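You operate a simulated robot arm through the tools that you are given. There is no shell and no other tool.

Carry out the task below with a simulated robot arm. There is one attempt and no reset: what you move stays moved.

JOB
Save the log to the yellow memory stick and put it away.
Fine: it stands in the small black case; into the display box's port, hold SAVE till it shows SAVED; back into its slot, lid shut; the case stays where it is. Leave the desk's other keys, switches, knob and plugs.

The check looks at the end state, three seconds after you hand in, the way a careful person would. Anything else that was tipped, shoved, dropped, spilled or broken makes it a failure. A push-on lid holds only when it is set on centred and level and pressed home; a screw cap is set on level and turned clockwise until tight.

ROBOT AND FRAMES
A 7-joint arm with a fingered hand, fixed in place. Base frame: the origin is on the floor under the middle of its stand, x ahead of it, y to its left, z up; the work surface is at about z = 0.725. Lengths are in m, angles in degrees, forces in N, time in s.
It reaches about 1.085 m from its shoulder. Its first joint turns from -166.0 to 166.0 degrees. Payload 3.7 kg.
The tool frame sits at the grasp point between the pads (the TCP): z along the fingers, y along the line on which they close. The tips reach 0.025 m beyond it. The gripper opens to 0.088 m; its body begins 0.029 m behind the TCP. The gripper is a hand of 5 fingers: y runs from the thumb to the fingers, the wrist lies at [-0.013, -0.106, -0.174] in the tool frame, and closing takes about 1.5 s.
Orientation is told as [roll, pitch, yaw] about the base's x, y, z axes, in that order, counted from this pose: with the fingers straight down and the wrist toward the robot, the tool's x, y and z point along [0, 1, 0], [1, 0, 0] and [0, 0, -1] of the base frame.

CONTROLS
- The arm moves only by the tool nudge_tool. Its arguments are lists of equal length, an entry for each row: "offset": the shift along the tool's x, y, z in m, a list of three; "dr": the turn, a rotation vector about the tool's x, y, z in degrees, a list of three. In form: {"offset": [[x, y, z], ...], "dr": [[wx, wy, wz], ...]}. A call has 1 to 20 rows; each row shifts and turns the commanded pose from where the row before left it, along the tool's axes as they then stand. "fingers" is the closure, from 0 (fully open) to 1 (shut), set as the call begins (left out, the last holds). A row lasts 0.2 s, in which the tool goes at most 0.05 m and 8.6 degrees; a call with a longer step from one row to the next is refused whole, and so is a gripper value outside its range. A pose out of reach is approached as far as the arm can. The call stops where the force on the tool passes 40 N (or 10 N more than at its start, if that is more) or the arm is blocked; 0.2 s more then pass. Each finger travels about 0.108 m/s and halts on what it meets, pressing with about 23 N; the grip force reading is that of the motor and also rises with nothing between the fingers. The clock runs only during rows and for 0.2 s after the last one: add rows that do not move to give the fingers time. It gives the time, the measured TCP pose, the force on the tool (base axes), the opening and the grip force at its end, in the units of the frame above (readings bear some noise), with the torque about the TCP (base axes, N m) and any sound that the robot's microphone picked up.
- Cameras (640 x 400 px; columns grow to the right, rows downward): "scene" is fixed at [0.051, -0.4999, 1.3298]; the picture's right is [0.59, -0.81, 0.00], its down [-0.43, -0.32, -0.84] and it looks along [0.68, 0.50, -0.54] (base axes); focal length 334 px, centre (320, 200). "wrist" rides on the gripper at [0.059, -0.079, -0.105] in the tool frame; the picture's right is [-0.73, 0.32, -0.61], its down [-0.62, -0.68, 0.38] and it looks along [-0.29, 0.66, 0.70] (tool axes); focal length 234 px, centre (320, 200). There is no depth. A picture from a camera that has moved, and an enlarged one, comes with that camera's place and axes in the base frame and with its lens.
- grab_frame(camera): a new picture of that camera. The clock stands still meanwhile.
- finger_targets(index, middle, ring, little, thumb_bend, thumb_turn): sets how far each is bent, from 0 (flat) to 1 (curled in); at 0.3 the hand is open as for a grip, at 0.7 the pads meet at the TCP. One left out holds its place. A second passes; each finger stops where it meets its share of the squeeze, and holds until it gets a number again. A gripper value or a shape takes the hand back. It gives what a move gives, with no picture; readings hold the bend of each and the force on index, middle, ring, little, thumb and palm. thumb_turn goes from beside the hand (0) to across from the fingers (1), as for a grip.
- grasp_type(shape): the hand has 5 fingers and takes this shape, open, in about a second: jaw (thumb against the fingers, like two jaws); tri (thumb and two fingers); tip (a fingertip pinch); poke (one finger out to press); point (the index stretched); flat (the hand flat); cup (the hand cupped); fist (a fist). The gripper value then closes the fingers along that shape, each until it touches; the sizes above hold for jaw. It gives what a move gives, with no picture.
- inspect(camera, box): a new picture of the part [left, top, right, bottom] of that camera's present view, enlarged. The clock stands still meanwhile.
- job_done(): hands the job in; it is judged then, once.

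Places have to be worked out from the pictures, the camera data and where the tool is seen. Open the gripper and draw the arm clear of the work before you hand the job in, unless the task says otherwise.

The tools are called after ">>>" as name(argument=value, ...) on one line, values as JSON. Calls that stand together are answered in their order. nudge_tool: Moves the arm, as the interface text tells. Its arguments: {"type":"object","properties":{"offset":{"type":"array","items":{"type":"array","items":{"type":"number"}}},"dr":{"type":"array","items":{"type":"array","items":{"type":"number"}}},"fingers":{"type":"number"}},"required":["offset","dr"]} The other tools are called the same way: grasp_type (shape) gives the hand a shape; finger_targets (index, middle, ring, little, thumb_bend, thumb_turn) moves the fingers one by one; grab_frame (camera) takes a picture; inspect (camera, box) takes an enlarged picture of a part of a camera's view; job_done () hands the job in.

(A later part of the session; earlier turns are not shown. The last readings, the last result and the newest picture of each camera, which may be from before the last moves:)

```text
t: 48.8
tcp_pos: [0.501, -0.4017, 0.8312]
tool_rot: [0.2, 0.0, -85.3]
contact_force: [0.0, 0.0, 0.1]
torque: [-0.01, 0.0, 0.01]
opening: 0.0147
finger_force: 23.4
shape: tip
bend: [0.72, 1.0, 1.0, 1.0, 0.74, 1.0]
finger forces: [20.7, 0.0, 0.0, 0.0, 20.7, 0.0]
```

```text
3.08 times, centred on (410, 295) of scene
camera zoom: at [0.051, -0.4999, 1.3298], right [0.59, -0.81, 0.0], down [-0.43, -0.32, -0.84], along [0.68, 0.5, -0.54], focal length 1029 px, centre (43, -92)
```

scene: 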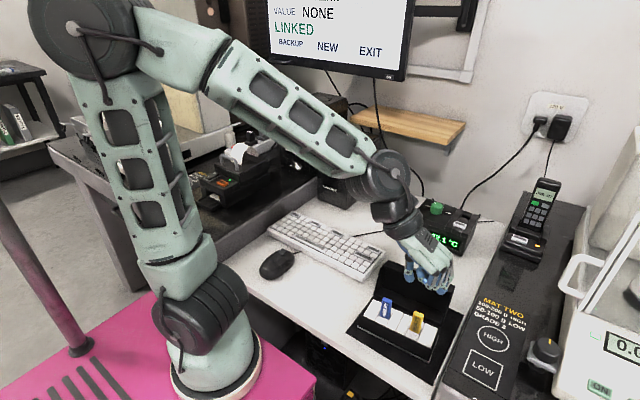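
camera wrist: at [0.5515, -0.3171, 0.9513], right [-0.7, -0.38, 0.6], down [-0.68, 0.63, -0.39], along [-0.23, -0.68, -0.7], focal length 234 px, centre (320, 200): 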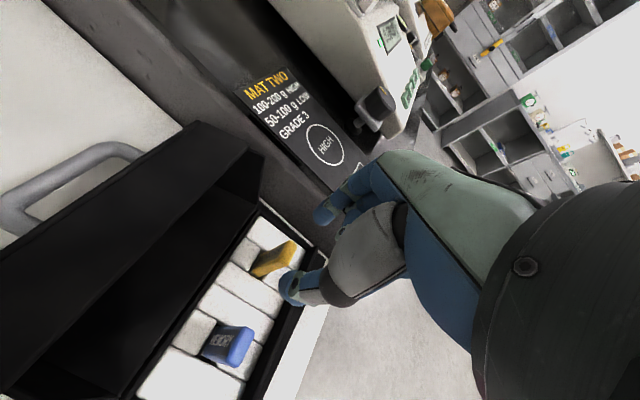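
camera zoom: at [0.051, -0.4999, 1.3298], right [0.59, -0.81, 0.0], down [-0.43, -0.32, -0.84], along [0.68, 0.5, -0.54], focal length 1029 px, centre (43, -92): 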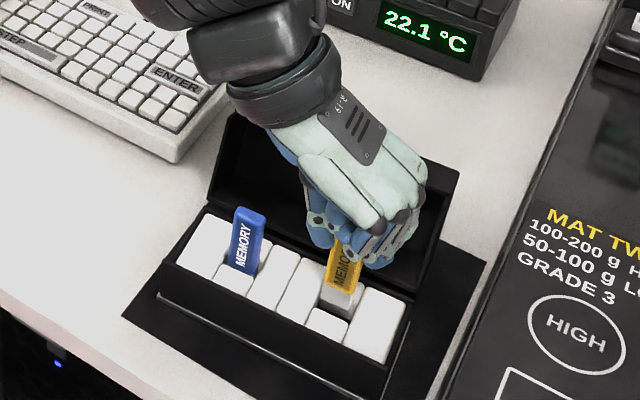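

It comes out cleanly, showing a light-grey plug under the yellow body. I raise it well clear.

>>> nudge_tool(offset=[[0, 0, -0.015], [0, 0, -0.025], [0, 0, -0.03], [0, 0, -0.03]], dr=[[0, 0, 0], [0, 0, 0], [0, 0, 0], [0, 0, 0]])

>>> inspect(camera="wrist", box=[200, 150, 370, 310])

>>> inspect(camera="scene", box=[350, 180, 470, 300])

>>> inspect(camera="scene", box=[350, 270, 460, 370])

```text
t: 49.8
tcp_pos: [0.5001, -0.4019, 0.931]
tool_rot: [0.2, 0.0, -85.2]
contact_force: [-0.2, 0.3, -0.7]
torque: [-0.01, 0.0, -0.01]
opening: 0.015
finger_force: 23.7
shape: tip
bend: [0.72, 1.0, 1.0, 1.0, 0.74, 1.0]
finger forces: [20.6, 0.1, 0.0, 0.0, 20.6, 0.0]
```

```text
2.50 times, centred on (285, 230) of wrist
camera zoom: at [0.5518, -0.3173, 1.0379], right [-0.7, -0.38, 0.6], down [-0.68, 0.63, -0.38], along [-0.23, -0.68, -0.7], focal length 585 px, centre (408, 125)
```

zoom: 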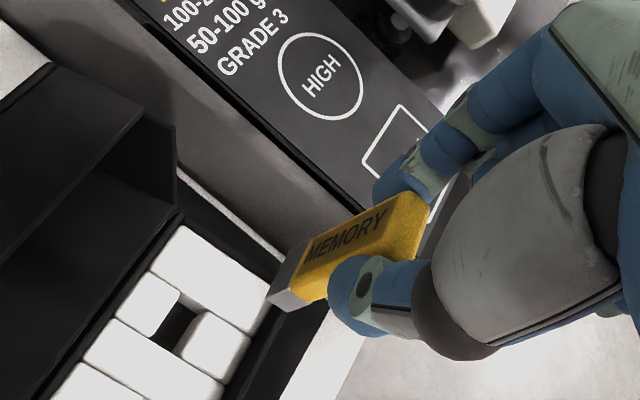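

```text
3.33 times, centred on (410, 240) of scene
camera zoom: at [0.051, -0.4999, 1.3298], right [0.59, -0.81, 0.0], down [-0.43, -0.32, -0.84], along [0.68, 0.5, -0.54], focal length 1115 px, centre (20, 67)
```

zoom: 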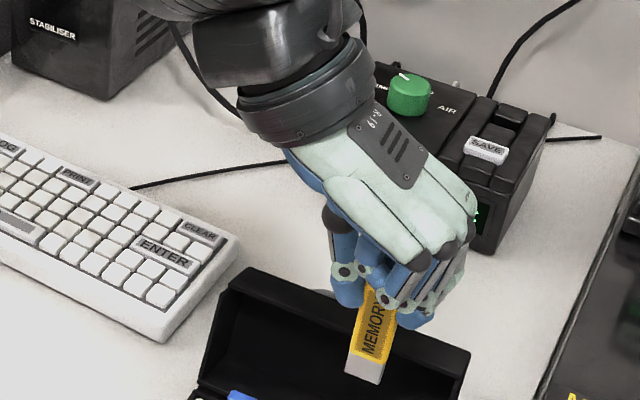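

```text
4.00 times, centred on (405, 320) of scene
camera zoom: at [0.051, -0.4999, 1.3298], right [0.59, -0.81, 0.0], down [-0.43, -0.32, -0.84], along [0.68, 0.5, -0.54], focal length 1338 px, centre (-20, -280)
```

zoom: 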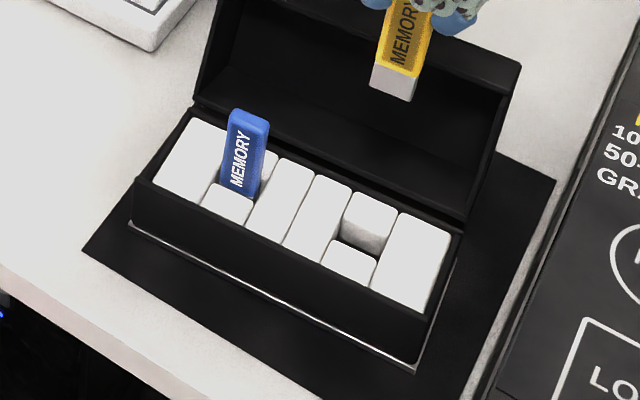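

The stick hangs straight: plug bottom about 66 mm and body bottom about 50 mm below the TCP. I carry it high over to the display box, turning the hand to yaw −90° to match the box.

>>> nudge_tool(offset=[[0, 0, -0.035], [0, 0, -0.035], [0.039, 0.0012, 0], [0.039, 0.0012, 0], [0.039, 0.0012, 0], [0.039, 0.0012, 0], [0.039, 0.0012, 0], [0.039, 0.0012, 0], [0.039, 0.0012, 0], [0.039, 0.0012, 0], [0.039, 0.0012, 0], [0.039, 0.0012, 0]], dr=[[0, 0, 0], [0, 0, 0], [0, 0, 0], [0, 0, 0], [0, 0, 0], [0, 0, 0], [0, 0, 0], [0, 0, 0], [0, 0, 0], [0, 0, 0], [0, 0, 2.4], [0, 0, 2.4]])

>>> grab_frame(camera="wrist")

>>> grab_frame(camera="scene")

```text
t: 52.4
tcp_pos: [0.8889, -0.3827, 1.0048]
tool_rot: [0.3, 0.0, -90.0]
contact_force: [-0.2, 0.4, 0.6]
torque: [0.03, -0.03, 0.02]
opening: 0.0147
finger_force: 23.2
shape: tip
bend: [0.72, 1.0, 1.0, 1.0, 0.75, 1.0]
finger forces: [20.6, 0.0, 0.0, 0.0, 20.5, 0.1]
```

```text
taken
camera wrist: at [0.9475, -0.3031, 1.1101], right [-0.73, -0.32, 0.6], down [-0.62, 0.68, -0.39], along [-0.29, -0.66, -0.7], focal length 234 px, centre (320, 200)
```

wrist: 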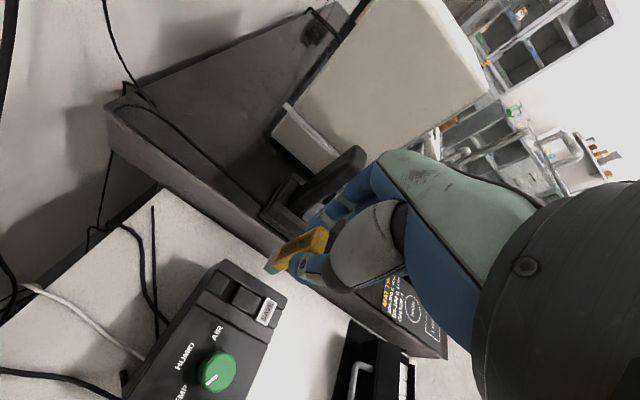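

```text
taken
```

scene: 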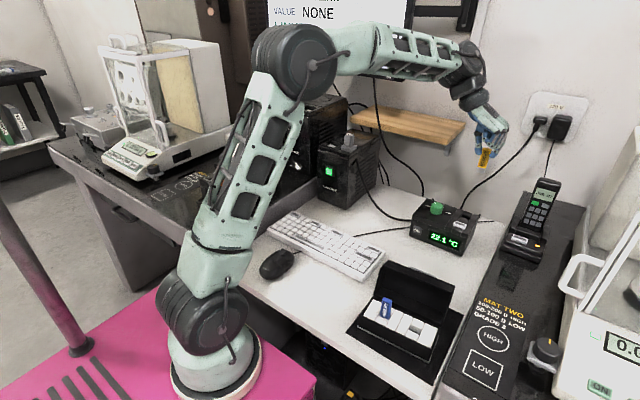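

I can see the port area clearly from behind now; I zoom in there.

>>> inspect(camera="wrist", box=[190, 220, 320, 350])

>>> inspect(camera="wrist", box=[205, 255, 285, 335])

>>> inspect(camera="scene", box=[440, 195, 490, 245])

```text
3.08 times, centred on (255, 285) of wrist
camera zoom: at [0.9475, -0.3031, 1.1101], right [-0.73, -0.32, 0.6], down [-0.62, 0.68, -0.39], along [-0.29, -0.66, -0.7], focal length 720 px, centre (520, -62)
```

zoom: 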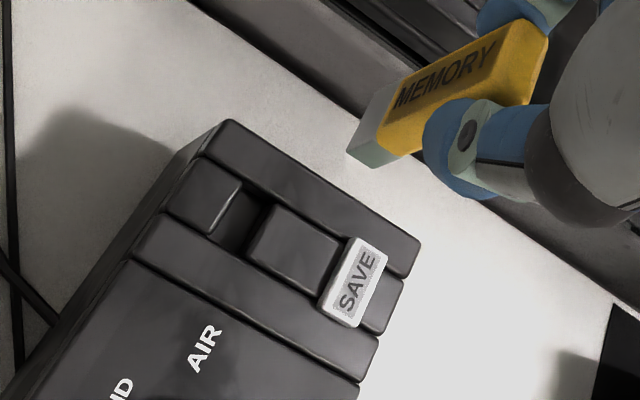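

```text
5.00 times, centred on (245, 295) of wrist
camera zoom: at [0.9475, -0.3031, 1.1101], right [-0.73, -0.32, 0.6], down [-0.62, 0.68, -0.39], along [-0.29, -0.66, -0.7], focal length 1171 px, centre (695, -275)
```

zoom: 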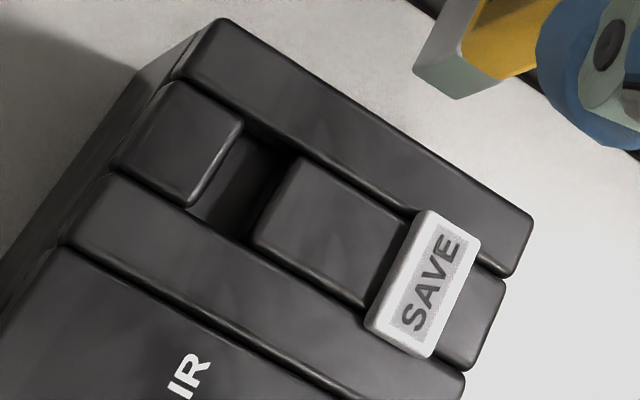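

```text
8.00 times, centred on (465, 220) of scene
camera zoom: at [0.051, -0.4999, 1.3298], right [0.59, -0.81, 0.0], down [-0.43, -0.32, -0.84], along [0.68, 0.5, -0.54], focal length 2676 px, centre (-840, 40)
```

zoom: 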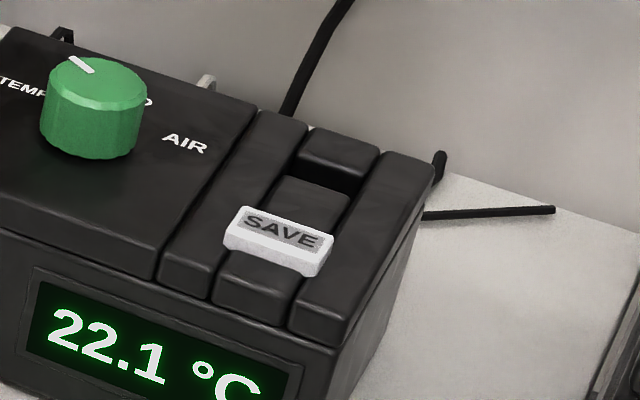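

The port opening comes out at x 0.868–0.885, y −0.3905 to −0.370, top z ≈ 0.804, so centre about (0.876, −0.380). Next I check where the plug hangs relative to the TCP.

>>> inspect(camera="scene", box=[460, 130, 510, 180])

>>> inspect(camera="wrist", box=[255, 215, 345, 295])

```text
8.00 times, centred on (485, 155) of scene
camera zoom: at [0.051, -0.4999, 1.3298], right [0.59, -0.81, 0.0], down [-0.43, -0.32, -0.84], along [0.68, 0.5, -0.54], focal length 2676 px, centre (-1000, 560)
```

zoom: 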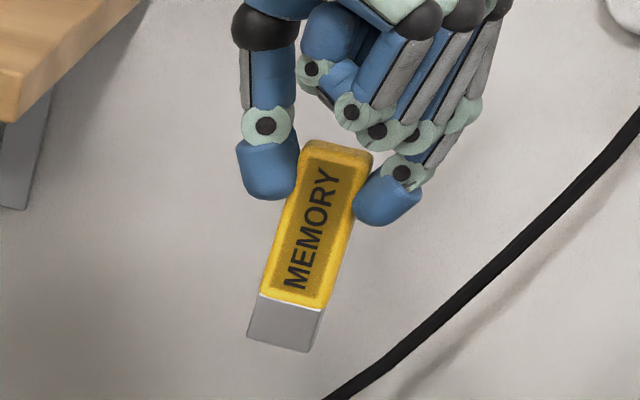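

```text
5.00 times, centred on (300, 255) of wrist
camera zoom: at [0.9475, -0.3031, 1.1101], right [-0.73, -0.32, 0.6], down [-0.62, 0.68, -0.39], along [-0.29, -0.66, -0.7], focal length 1171 px, centre (420, -75)
```

zoom: 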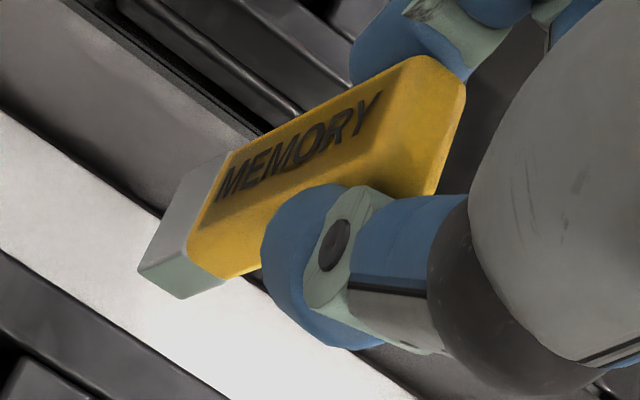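

The plug centre hangs about 1 mm off the TCP, and the stick is vertical. I shift over the port centre and lower until the plug is about 2 cm above the port, then look.

>>> nudge_tool(offset=[[-0.0137, -0.0015, 0.01], [0, 0, 0.03], [0, 0, 0.03], [0, 0, 0.025], [0, 0, 0.012]], dr=[[0, 0, 0], [0, 0, 0], [0, 0, 0], [0, 0, 0], [0, 0, 0]])

>>> grab_frame(camera="wrist")

>>> inspect(camera="wrist", box=[220, 200, 340, 320])

>>> inspect(camera="scene", box=[435, 175, 495, 235])

```text
t: 53.6
tcp_pos: [0.8766, -0.3816, 0.8944]
tool_rot: [0.3, 0.1, -90.1]
contact_force: [0.0, 0.5, 0.4]
torque: [0.01, 0.01, -0.03]
opening: 0.0144
finger_force: 22.9
shape: tip
bend: [0.72, 1.0, 1.0, 1.0, 0.75, 1.0]
finger forces: [20.5, 0.0, 0.0, 0.0, 20.5, 0.0]
```

```text
taken
camera wrist: at [0.9351, -0.3019, 1.0012], right [-0.73, -0.32, 0.6], down [-0.62, 0.68, -0.39], along [-0.29, -0.66, -0.7], focal length 234 px, centre (320, 200)
```

wrist: 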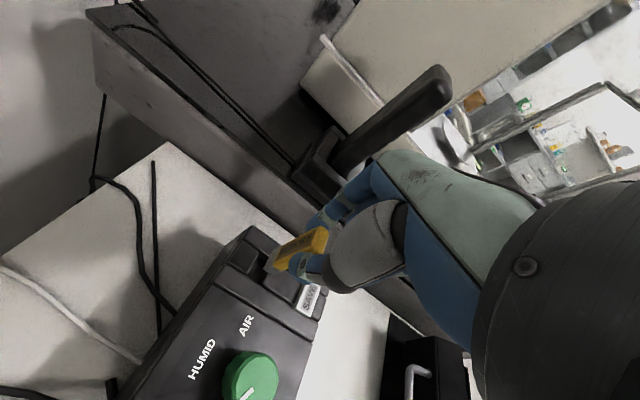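

```text
3.33 times, centred on (280, 260) of wrist
camera zoom: at [0.9351, -0.3019, 1.0012], right [-0.73, -0.32, 0.6], down [-0.62, 0.68, -0.39], along [-0.29, -0.66, -0.7], focal length 781 px, centre (453, 0)
```

zoom: 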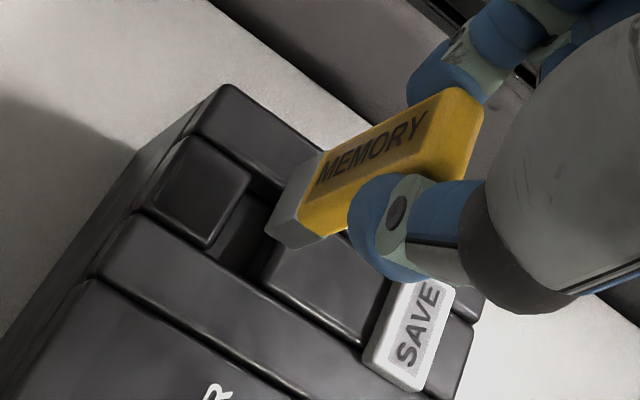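

```text
6.67 times, centred on (465, 205) of scene
camera zoom: at [0.051, -0.4999, 1.3298], right [0.59, -0.81, 0.0], down [-0.43, -0.32, -0.84], along [0.68, 0.5, -0.54], focal length 2230 px, centre (-647, 167)
```

zoom: 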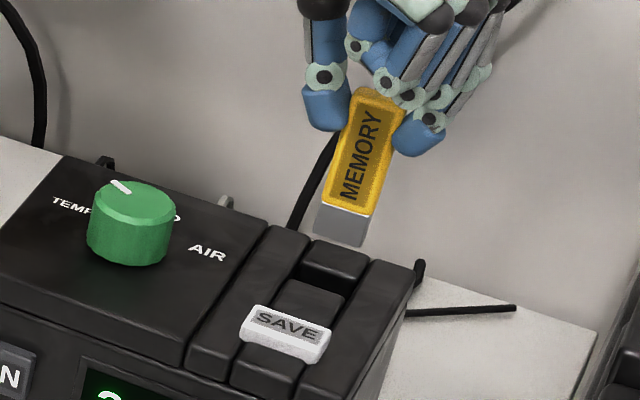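

Plug and port centres agree within 1 mm in this view. I lower until the plug is just above the opening and check again.

>>> nudge_tool(offset=[[0, 0, 0.006], [0, 0, 0.006], [0, 0, 0.005]], dr=[[0, 0, 0], [0, 0, 0], [0, 0, 0]])

>>> inspect(camera="wrist", box=[230, 210, 330, 310])

>>> inspect(camera="scene", box=[440, 185, 490, 235])

```text
t: 54.4
tcp_pos: [0.8755, -0.381, 0.8783]
tool_rot: [0.2, -0.1, -90.0]
contact_force: [0.1, -0.2, -1.1]
torque: [0.01, -0.01, 0.0]
opening: 0.0147
finger_force: 23.2
shape: tip
bend: [0.72, 1.0, 1.0, 1.0, 0.75, 1.0]
finger forces: [20.5, 0.1, 0.0, 0.1, 20.6, 0.1]
```

```text
4.00 times, centred on (280, 260) of wrist
camera zoom: at [0.9351, -0.3018, 0.985], right [-0.73, -0.32, 0.6], down [-0.62, 0.68, -0.39], along [-0.29, -0.66, -0.7], focal length 937 px, centre (480, -40)
```

zoom: 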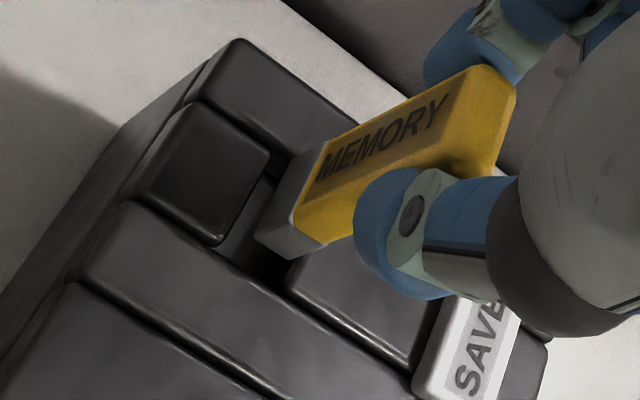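

```text
8.00 times, centred on (465, 210) of scene
camera zoom: at [0.051, -0.4999, 1.3298], right [0.59, -0.81, 0.0], down [-0.43, -0.32, -0.84], along [0.68, 0.5, -0.54], focal length 2676 px, centre (-840, 120)
```

zoom: 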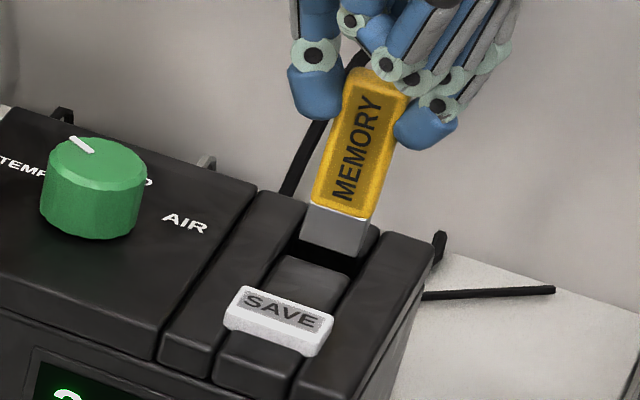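

Centred in x; the plug seems about 1–1.5 mm too far toward −y. I correct that and lower into the opening in small steps, watching force.

>>> nudge_tool(offset=[[0, -0.0013, 0], [0, 0, 0.003], [0, 0, 0.003], [0, 0, 0.003]], dr=[[0, 0, 0], [0, 0, 0], [0, 0, 0], [0, 0, 0]])

>>> inspect(camera="wrist", box=[230, 210, 330, 310])

>>> inspect(camera="scene", box=[440, 185, 490, 235])

```text
t: 55.4
tcp_pos: [0.8766, -0.3808, 0.8698]
tool_rot: [0.2, 0.0, -90.0]
contact_force: [0.8, 0.0, -0.5]
torque: [0.01, 0.0, -0.01]
opening: 0.0147
finger_force: 22.9
shape: tip
bend: [0.72, 1.0, 1.0, 1.0, 0.75, 1.0]
finger forces: [20.5, 0.0, 0.0, 0.0, 20.5, 0.0]
```

```text
4.00 times, centred on (280, 260) of wrist
camera zoom: at [0.9353, -0.3004, 0.9752], right [-0.73, -0.32, 0.61], down [-0.62, 0.68, -0.39], along [-0.29, -0.66, -0.7], focal length 937 px, centre (480, -40)
```

zoom: 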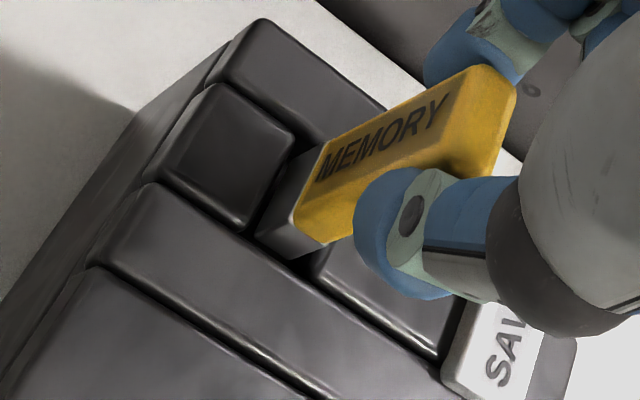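

```text
8.00 times, centred on (465, 210) of scene
camera zoom: at [0.051, -0.4999, 1.3298], right [0.59, -0.81, 0.0], down [-0.43, -0.32, -0.84], along [0.68, 0.5, -0.54], focal length 2676 px, centre (-840, 120)
```

zoom: 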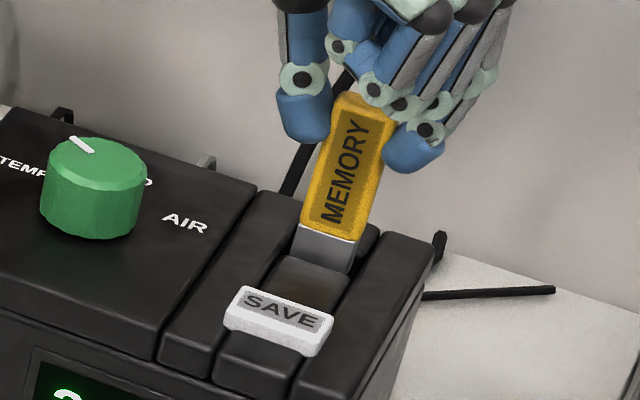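

The plug has entered the opening without contact force. I keep lowering gently.

>>> nudge_tool(offset=[[0, 0, 0.003], [0, 0, 0.003], [0, 0, 0.002]], dr=[[0, 0, 0], [0, 0, 0], [0, 0, 0]])

>>> inspect(camera="wrist", box=[230, 210, 330, 310])

>>> inspect(camera="scene", box=[440, 185, 490, 235])

```text
t: 56.2
tcp_pos: [0.8763, -0.3795, 0.8617]
tool_rot: [0.3, 0.0, -90.0]
contact_force: [-1.2, -0.9, -0.2]
torque: [0.01, 0.0, 0.01]
opening: 0.0148
finger_force: 23.3
shape: tip
bend: [0.72, 1.0, 1.0, 1.0, 0.75, 1.0]
finger forces: [20.6, 0.0, 0.0, 0.0, 20.5, 0.0]
```

```text
4.00 times, centred on (280, 260) of wrist
camera zoom: at [0.9352, -0.3003, 0.9676], right [-0.73, -0.32, 0.6], down [-0.62, 0.68, -0.39], along [-0.29, -0.66, -0.7], focal length 937 px, centre (480, -40)
```

zoom: 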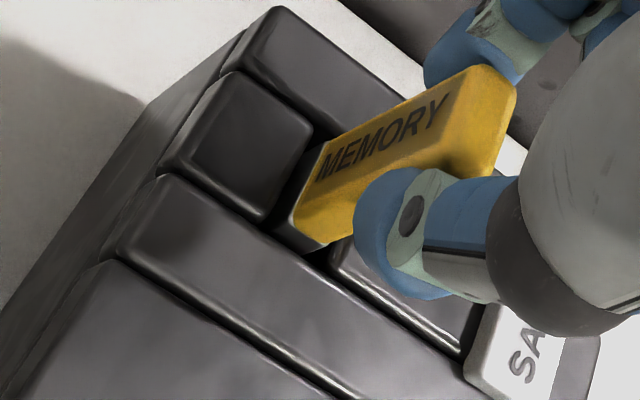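

```text
8.00 times, centred on (465, 210) of scene
camera zoom: at [0.051, -0.4999, 1.3298], right [0.59, -0.81, 0.0], down [-0.43, -0.32, -0.84], along [0.68, 0.5, -0.54], focal length 2676 px, centre (-840, 120)
```

zoom: 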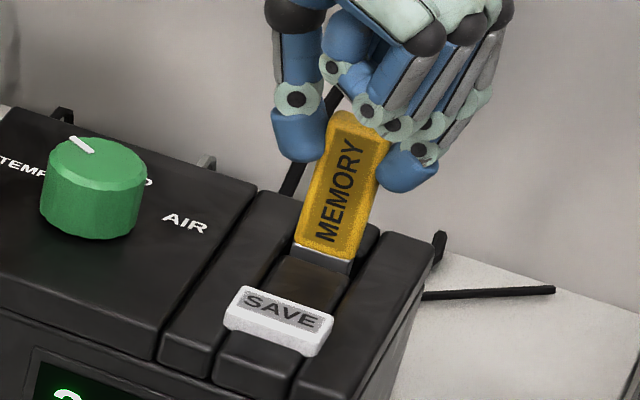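

>>> nudge_tool(offset=[[0, 0, 0.002], [0, 0, 0.002], [0, 0, 0.002]], dr=[[0, 0, 0], [0, 0, 0], [0, 0, 0]])

>>> inspect(camera="scene", box=[400, 185, 490, 260])

```text
t: 57.0
tcp_pos: [0.8765, -0.3808, 0.8582]
tool_rot: [0.4, 0.0, -90.1]
contact_force: [-1.0, 3.3, 24.0]
torque: [0.12, 0.02, 0.01]
opening: 0.0162
finger_force: 23.1
shape: tip
bend: [0.73, 1.0, 1.0, 1.0, 0.74, 1.0]
finger forces: [23.7, 0.0, 0.1, 0.0, 27.2, 0.0]
```

```text
5.33 times, centred on (445, 222) of scene
camera zoom: at [0.051, -0.4999, 1.3298], right [0.59, -0.81, 0.0], down [-0.43, -0.32, -0.84], along [0.68, 0.5, -0.54], focal length 1784 px, centre (-347, 80)
```

zoom: 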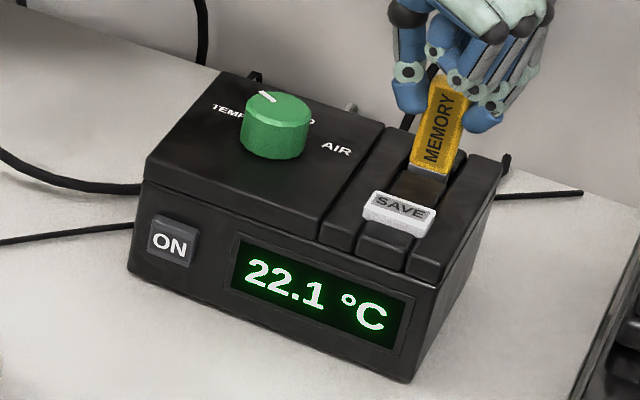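

Upward force of 24 N: it has bottomed or met a seat. I zoom in to see whether it is seated straight.

>>> inspect(camera="scene", box=[445, 190, 480, 225])

>>> inspect(camera="wrist", box=[240, 210, 320, 290])

```text
11.43 times, centred on (462, 208) of scene
camera zoom: at [0.051, -0.4999, 1.3298], right [0.59, -0.81, 0.0], down [-0.43, -0.32, -0.84], along [0.68, 0.5, -0.54], focal length 3823 px, centre (-1309, 114)
```

zoom: 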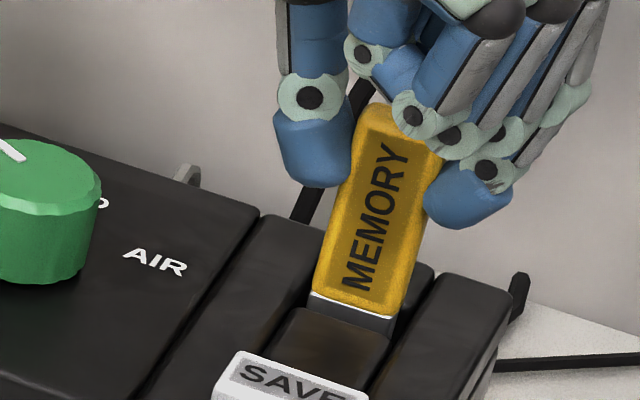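

```text
5.00 times, centred on (280, 250) of wrist
camera zoom: at [0.9348, -0.3004, 0.9642], right [-0.73, -0.32, 0.6], down [-0.62, 0.68, -0.39], along [-0.29, -0.66, -0.7], focal length 1171 px, centre (520, -50)
```

zoom: 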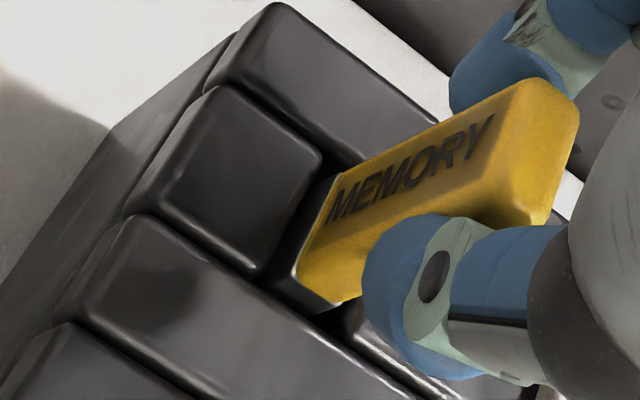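

It sits about at body depth with roughly 3 mm of plug still visible, consistent with the plug resting on the port's floor. I ease off the load and open the fingers slightly, then look whether the stick stands.

>>> nudge_tool(offset=[[0, 0, -0.0015], [0, 0, 0]], dr=[[0, 0, 0], [0, 0, 0]])

>>> nudge_tool(offset=[[0, 0, 0], [0, 0, 0]], dr=[[0, 0, 0], [0, 0, 0]], fingers=0.74)

>>> inspect(camera="scene", box=[400, 185, 490, 260])

>>> inspect(camera="wrist", box=[240, 210, 320, 290])

```text
t: 57.6
tcp_pos: [0.8761, -0.3806, 0.8582]
tool_rot: [0.3, -0.1, -90.0]
contact_force: [0.6, 1.8, 21.5]
torque: [0.02, -0.01, 0.02]
opening: 0.0161
finger_force: 23.0
shape: tip
bend: [0.73, 1.0, 1.0, 1.0, 0.74, 1.0]
finger forces: [24.2, 0.0, 0.0, 0.1, 26.7, 0.1]
```

```text
t: 58.2
tcp_pos: [0.8767, -0.3802, 0.8556]
tool_rot: [0.2, 0.2, -90.1]
contact_force: [-0.1, 0.6, 0.2]
torque: [0.04, 0.01, -0.01]
opening: 0.0226
finger_force: 0.0
shape: tip
bend: [0.73, 0.98, 0.99, 0.99, 0.74, 1.0]
finger forces: [0.1, 0.1, 0.0, 0.0, 0.0, 0.0]
```

```text
5.33 times, centred on (445, 222) of scene
camera zoom: at [0.051, -0.4999, 1.3298], right [0.59, -0.81, 0.0], down [-0.43, -0.32, -0.84], along [0.68, 0.5, -0.54], focal length 1784 px, centre (-347, 80)
```

zoom: 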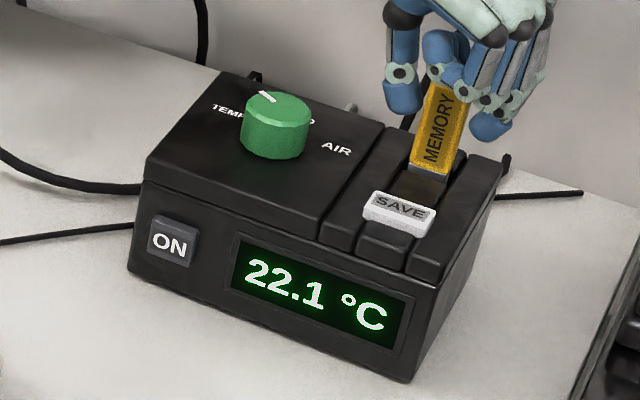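

```text
5.00 times, centred on (280, 250) of wrist
camera zoom: at [0.935, -0.3008, 0.962], right [-0.73, -0.32, 0.61], down [-0.62, 0.68, -0.38], along [-0.29, -0.66, -0.7], focal length 1171 px, centre (520, -50)
```

zoom: 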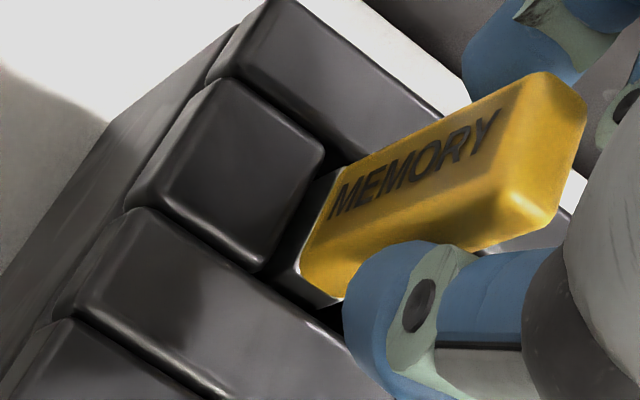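

The stick stands upright in the port. I open a bit more and rise straight up off it.

>>> nudge_tool(offset=[[0, 0, 0], [0, 0, -0.01], [0, 0, -0.02], [0, 0, -0.03], [0, 0, -0.04], [0, 0, -0.04]], dr=[[0, 0, 0], [0, 0, 0], [0, 0, 0], [0, 0, 0], [0, 0, 0], [0, 0, 0]], fingers=0.64)

>>> grab_frame(camera="scene")

>>> inspect(camera="scene", box=[400, 175, 490, 260])

>>> inspect(camera="wrist", box=[200, 200, 340, 340])

```text
t: 59.6
tcp_pos: [0.8765, -0.3807, 0.9958]
tool_rot: [0.1, 0.0, -90.0]
contact_force: [0.1, -0.7, -0.5]
torque: [0.0, 0.01, 0.01]
opening: 0.0313
finger_force: 0.0
shape: tip
bend: [0.73, 0.98, 0.99, 0.99, 0.73, 1.0]
finger forces: [0.2, 0.0, 0.0, 0.0, 0.0, 0.1]
```

```text
taken
```

scene: 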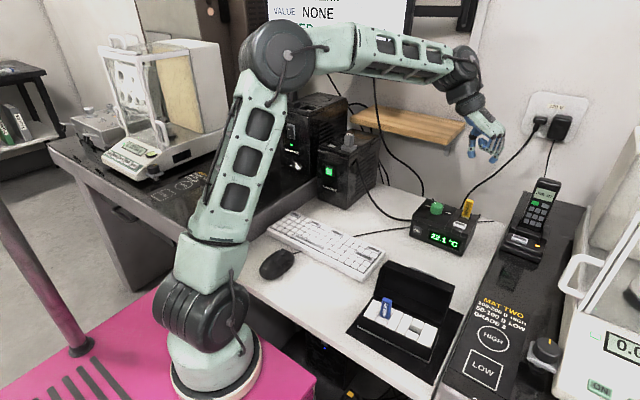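

```text
4.71 times, centred on (445, 218) of scene
camera zoom: at [0.051, -0.4999, 1.3298], right [0.59, -0.81, 0.0], down [-0.43, -0.32, -0.84], along [0.68, 0.5, -0.54], focal length 1574 px, centre (-268, 118)
```

zoom: 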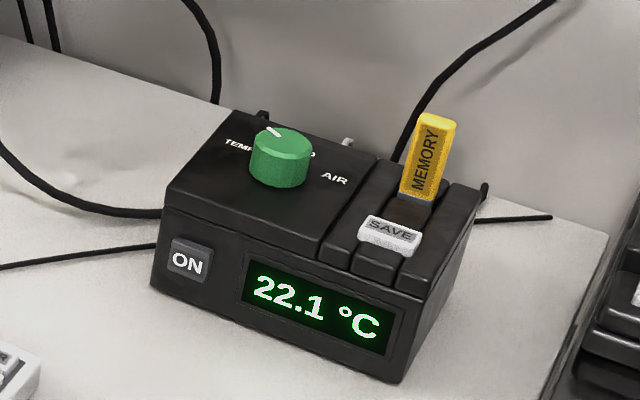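

```text
2.86 times, centred on (270, 270) of wrist
camera zoom: at [0.9348, -0.3, 1.1027], right [-0.73, -0.32, 0.61], down [-0.62, 0.68, -0.38], along [-0.29, -0.66, -0.7], focal length 669 px, centre (463, 0)
```

zoom: 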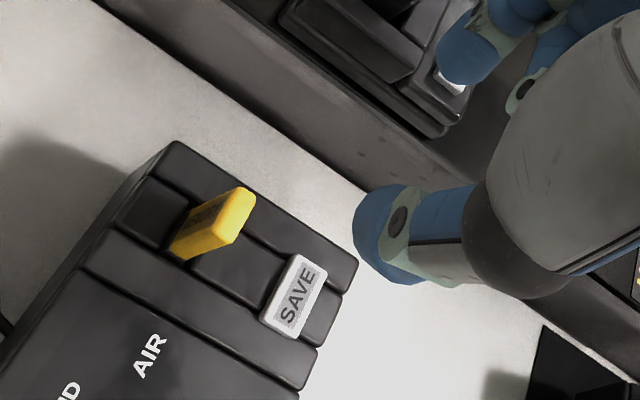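

The stick stands in the port; SAVE is at about (0.825, −0.379, 0.809). I move forward off the stick and set the "poke" shape to see where the pressing fingertip is.

>>> nudge_tool(offset=[[-0.035, 0, -0.01], [-0.035, 0, -0.01]], dr=[[0, 0, 0], [0, 0, 0]])

>>> grasp_type(shape="poke")

>>> grab_frame(camera="wrist")

>>> inspect(camera="scene", box=[410, 90, 530, 210])

```text
t: 60.2
tcp_pos: [0.807, -0.3792, 1.0164]
tool_rot: [0.1, 0.0, -90.0]
contact_force: [0.9, -0.2, 0.4]
torque: [-0.03, -0.03, 0.0]
opening: 0.0316
finger_force: 0.1
shape: tip
bend: [0.73, 0.98, 0.99, 0.99, 0.73, 1.0]
finger forces: [0.0, 0.0, 0.0, 0.0, 0.0, 0.0]
```

```text
t: 61.1
tcp_pos: [0.8071, -0.3793, 1.0158]
tool_rot: [0.2, 0.0, -90.0]
contact_force: [1.0, -0.2, 0.1]
torque: [-0.02, 0.04, -0.02]
opening: 0.0
finger_force: 0.1
shape: poke
bend: [0.7, 0.7, 0.99, 0.99, 1.0, 1.0]
finger forces: [0.1, 0.0, 0.0, 0.0, 0.1, 0.1]
```

```text
taken
camera wrist: at [0.8651, -0.2998, 1.1225], right [-0.73, -0.32, 0.6], down [-0.62, 0.68, -0.39], along [-0.29, -0.66, -0.7], focal length 234 px, centre (320, 200)
```

wrist: 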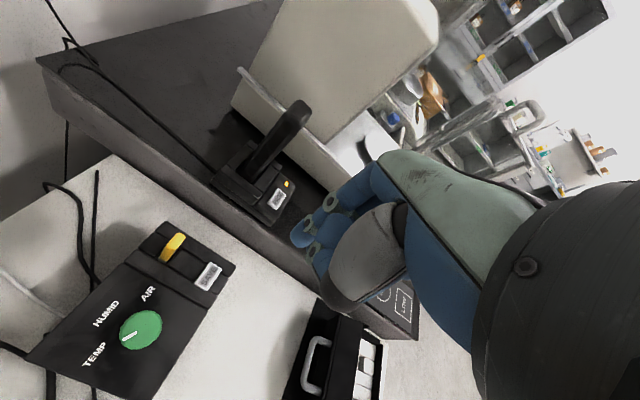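

```text
3.33 times, centred on (470, 150) of scene
camera zoom: at [0.051, -0.4999, 1.3298], right [0.59, -0.81, 0.0], down [-0.43, -0.32, -0.84], along [0.68, 0.5, -0.54], focal length 1115 px, centre (-180, 367)
```

zoom: 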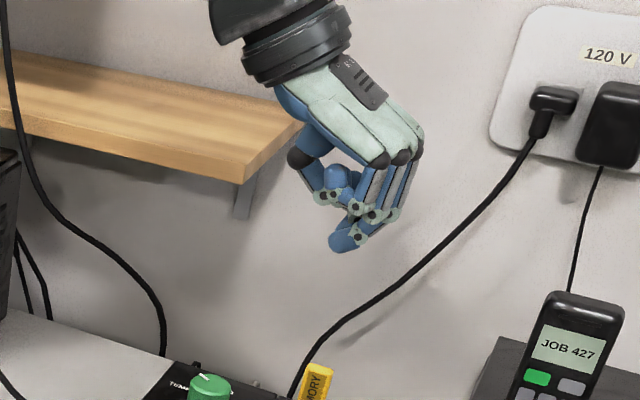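

>>> inspect(camera="scene", box=[455, 125, 505, 175])

>>> inspect(camera="wrist", box=[270, 160, 400, 290])

```text
8.00 times, centred on (480, 150) of scene
camera zoom: at [0.051, -0.4999, 1.3298], right [0.59, -0.81, 0.0], down [-0.43, -0.32, -0.84], along [0.68, 0.5, -0.54], focal length 2676 px, centre (-960, 600)
```

zoom: 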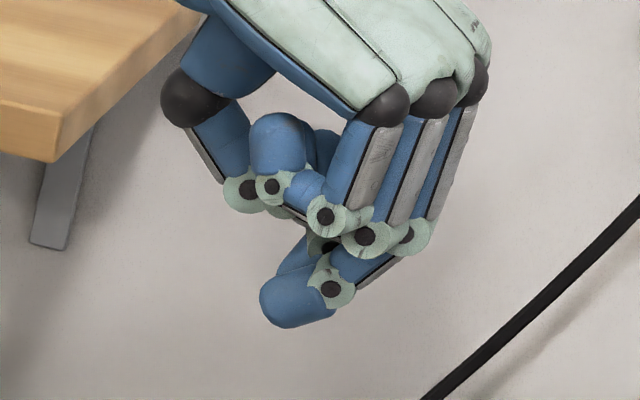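

```text
3.08 times, centred on (335, 225) of wrist
camera zoom: at [0.8651, -0.2998, 1.1225], right [-0.73, -0.32, 0.6], down [-0.62, 0.68, -0.39], along [-0.29, -0.66, -0.7], focal length 720 px, centre (274, 123)
```

zoom: 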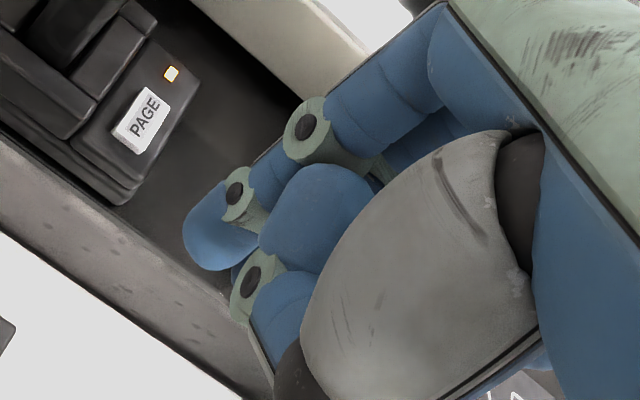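

"Poke" leaves index and middle partly bent at the TCP. I also look at "point", which may give one clear fingertip.

>>> grasp_type(shape="point")

>>> inspect(camera="scene", box=[445, 115, 515, 185])

>>> grab_frame(camera="wrist")

```text
t: 62.0
tcp_pos: [0.8068, -0.3799, 1.0162]
tool_rot: [0.2, -0.1, -90.1]
contact_force: [-0.1, -0.4, -0.5]
torque: [0.02, 0.03, 0.04]
opening: 0.0
finger_force: 0.0
shape: point
bend: [0.2, 1.0, 1.0, 1.0, 0.98, 0.88]
finger forces: [0.1, 0.0, 0.0, 0.0, 0.0, 0.0]
```

```text
5.71 times, centred on (480, 150) of scene
camera zoom: at [0.051, -0.4999, 1.3298], right [0.59, -0.81, 0.0], down [-0.43, -0.32, -0.84], along [0.68, 0.5, -0.54], focal length 1912 px, centre (-594, 486)
```

zoom: 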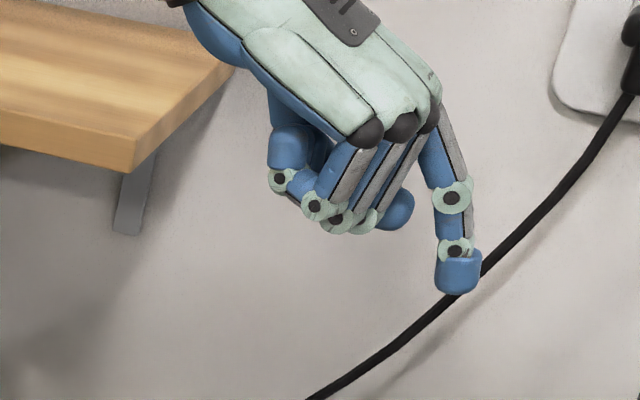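

```text
taken
camera wrist: at [0.8651, -0.2998, 1.1225], right [-0.73, -0.32, 0.6], down [-0.62, 0.68, -0.39], along [-0.29, -0.66, -0.7], focal length 234 px, centre (320, 200)
```

wrist: 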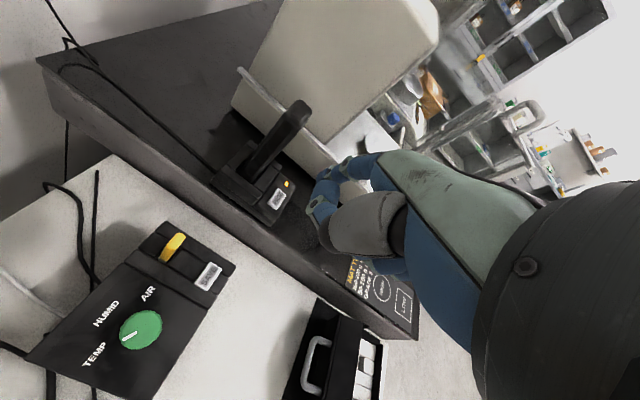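

"Point" gives one clear fingertip well ahead of the TCP. With the hand turned back to yaw 0 it can press SAVE from the front, away from knob and stick. I back up and turn there, staying high.

>>> nudge_tool(offset=[[-0.03, 0, 0], [-0.03, 0, 0], [0, 0, 0], [0, 0, 0], [0, 0, 0], [0, 0, 0], [0, 0, 0], [0, 0, 0], [0, 0, 0], [0, 0, 0], [0, 0, 0], [0, 0, 0], [0, 0, 0]], dr=[[0, 0, 0], [0, 0, 0], [0, 0, -8.2], [0, 0, -8.2], [0, 0, -8.2], [0, 0, -8.2], [0, 0, -8.2], [0, 0, -8.2], [0, 0, -8.2], [0, 0, -8.2], [0, 0, -8.2], [0, 0, -8.2], [0, 0, -8.0]])

>>> grab_frame(camera="scene")

>>> grab_frame(camera="wrist")

```text
t: 64.8
tcp_pos: [0.7471, -0.3796, 1.0164]
tool_rot: [0.1, -0.2, 0.2]
contact_force: [0.2, -0.5, 0.2]
torque: [0.0, 0.03, -0.03]
opening: 0.0
finger_force: 0.0
shape: point
bend: [0.2, 1.0, 1.0, 1.0, 0.98, 0.88]
finger forces: [0.0, 0.1, 0.0, 0.0, 0.0, 0.1]
```

```text
taken
```

scene: 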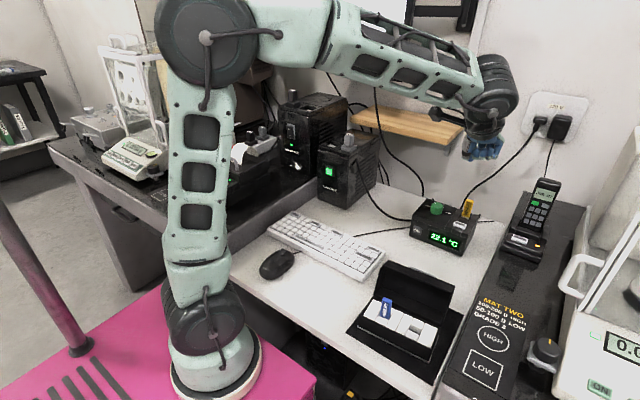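

```text
taken
camera wrist: at [0.6668, -0.3202, 1.1221], right [0.32, -0.73, 0.61], down [-0.68, -0.62, -0.39], along [0.66, -0.29, -0.69], focal length 234 px, centre (320, 200)
```

wrist: 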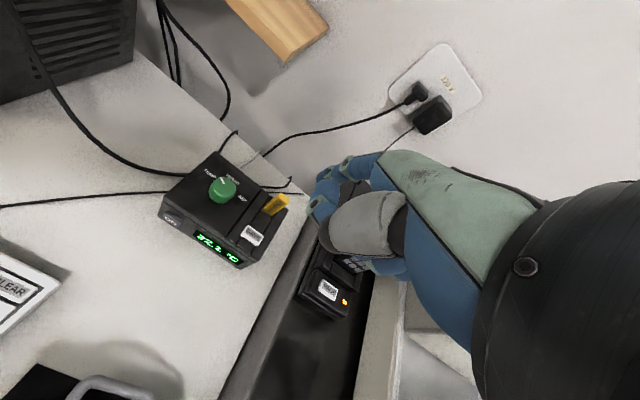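

>>> inspect(camera="wrist", box=[230, 140, 380, 290])

>>> inspect(camera="scene", box=[440, 110, 530, 200])

```text
2.67 times, centred on (305, 215) of wrist
camera zoom: at [0.6668, -0.3202, 1.1221], right [0.32, -0.73, 0.61], down [-0.68, -0.62, -0.39], along [0.66, -0.29, -0.69], focal length 624 px, centre (360, 160)
```

zoom: 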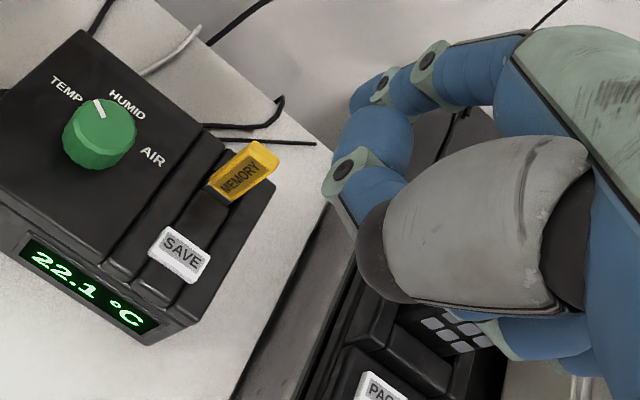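

```text
4.44 times, centred on (485, 155) of scene
camera zoom: at [0.051, -0.4999, 1.3298], right [0.59, -0.81, 0.0], down [-0.43, -0.32, -0.84], along [0.68, 0.5, -0.54], focal length 1487 px, centre (-413, 400)
```

zoom: 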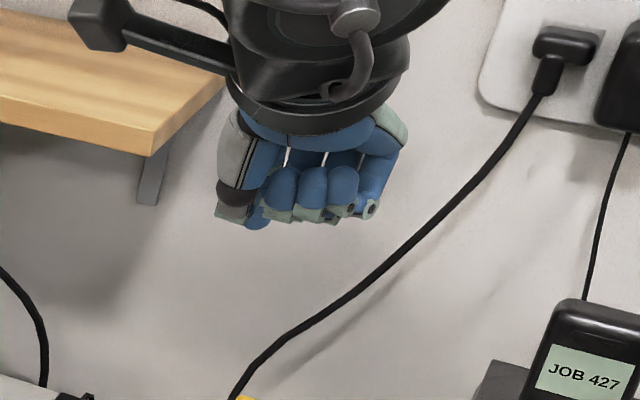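

"Point" puts the tip too far off and partly hidden. Better: the closed "tip" pinch at yaw −90° has both fingertips right at the TCP and matches the key's size (x 0.817–0.8335, y −0.395 to −0.366). I turn back to −90° up here and close that pinch.

>>> nudge_tool(offset=[[0, 0, 0], [0, 0, 0], [0, 0, 0], [0, 0, 0], [0, 0, 0], [0, 0, 0], [0, 0, 0], [0, 0, 0], [0, 0, 0], [0, 0, 0], [0, 0, 0]], dr=[[0, 0, 8.2], [0, 0, 8.2], [0, 0, 8.2], [0, 0, 8.2], [0, 0, 8.2], [0, 0, 8.2], [0, 0, 8.2], [0, 0, 8.2], [0, 0, 8.2], [0, 0, 8.2], [0, 0, 8.2]])

>>> grasp_type(shape="tip")

>>> nudge_tool(offset=[[0.02, 0, 0.01], [0.02, 0, 0.01], [0.02, 0, 0.01], [0.018, 0, 0.01], [0, 0, 0], [0, 0, 0], [0, 0, 0]], dr=[[0, 0, 0], [0, 0, 0], [0, 0, 0], [0, 0, 0], [0, 0, 0], [0, 0, 0], [0, 0, 0]], fingers=1.0)

>>> inspect(camera="scene", box=[430, 120, 510, 240])

>>> grab_frame(camera="wrist")

```text
t: 67.2
tcp_pos: [0.7452, -0.3812, 1.0178]
tool_rot: [0.2, 0.0, -90.4]
contact_force: [0.0, -0.4, 0.3]
torque: [0.0, -0.01, 0.0]
opening: 0.0001
finger_force: 0.1
shape: point
bend: [0.2, 1.0, 1.0, 1.0, 0.98, 0.88]
finger forces: [0.0, 0.0, 0.0, 0.1, 0.0, 0.0]
```

```text
t: 68.1
tcp_pos: [0.7465, -0.3798, 1.0163]
tool_rot: [0.2, 0.1, -90.2]
contact_force: [0.1, 0.7, -0.2]
torque: [0.04, -0.01, 0.02]
opening: 0.0879
finger_force: 0.1
shape: tip
bend: [0.3, 0.98, 0.99, 0.99, 0.3, 0.97]
finger forces: [0.1, 0.0, 0.0, 0.0, 0.0, 0.0]
```

```text
t: 69.7
tcp_pos: [0.8242, -0.3811, 0.9752]
tool_rot: [0.2, 0.0, -90.2]
contact_force: [0.2, -0.1, -0.4]
torque: [0.03, 0.05, -0.03]
opening: 0.0
finger_force: 22.7
shape: tip
bend: [0.7, 1.0, 1.0, 1.0, 0.76, 1.0]
finger forces: [0.0, 0.1, 0.1, 0.0, 0.1, 0.1]
```

```text
3.33 times, centred on (470, 180) of scene
camera zoom: at [0.051, -0.4999, 1.3298], right [0.59, -0.81, 0.0], down [-0.43, -0.32, -0.84], along [0.68, 0.5, -0.54], focal length 1115 px, centre (-180, 267)
```

zoom: 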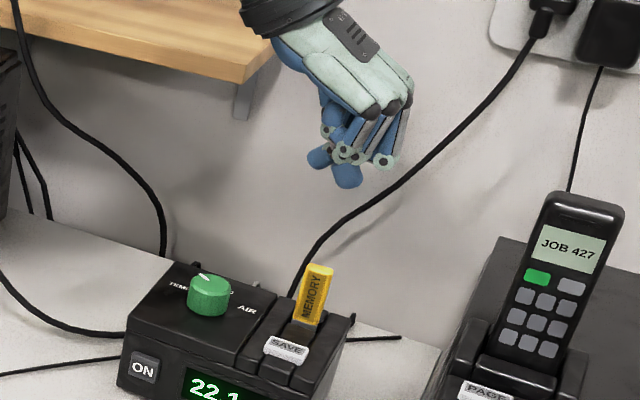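

```text
taken
camera wrist: at [0.8831, -0.3008, 1.0829], right [-0.73, -0.32, 0.6], down [-0.62, 0.68, -0.39], along [-0.29, -0.66, -0.7], focal length 234 px, centre (320, 200)
```

wrist: 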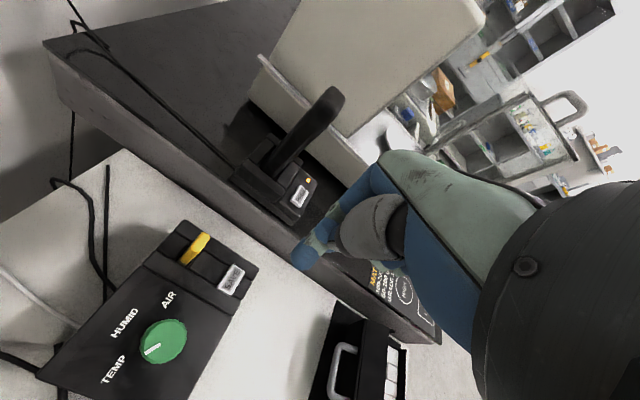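

>>> inspect(camera="scene", box=[455, 145, 495, 185])

>>> inspect(camera="wrist", box=[270, 190, 390, 290])

```text
10.00 times, centred on (475, 165) of scene
camera zoom: at [0.051, -0.4999, 1.3298], right [0.59, -0.81, 0.0], down [-0.43, -0.32, -0.84], along [0.68, 0.5, -0.54], focal length 3345 px, centre (-1230, 550)
```

zoom: 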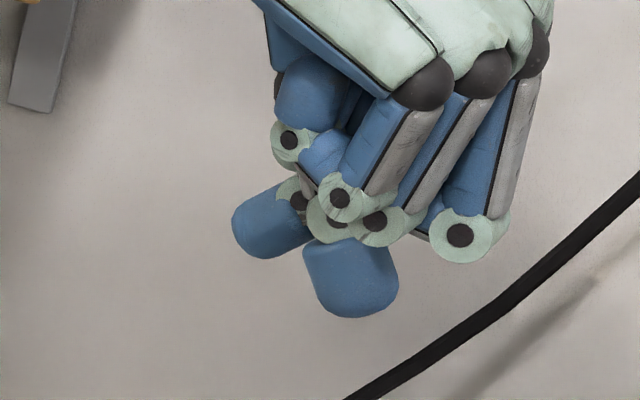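

```text
4.00 times, centred on (330, 240) of wrist
camera zoom: at [0.8831, -0.3008, 1.0829], right [-0.73, -0.32, 0.6], down [-0.62, 0.68, -0.39], along [-0.29, -0.66, -0.7], focal length 937 px, centre (280, 40)
```

zoom: 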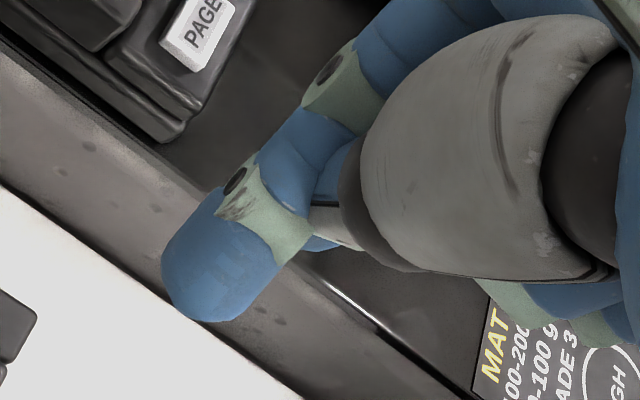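

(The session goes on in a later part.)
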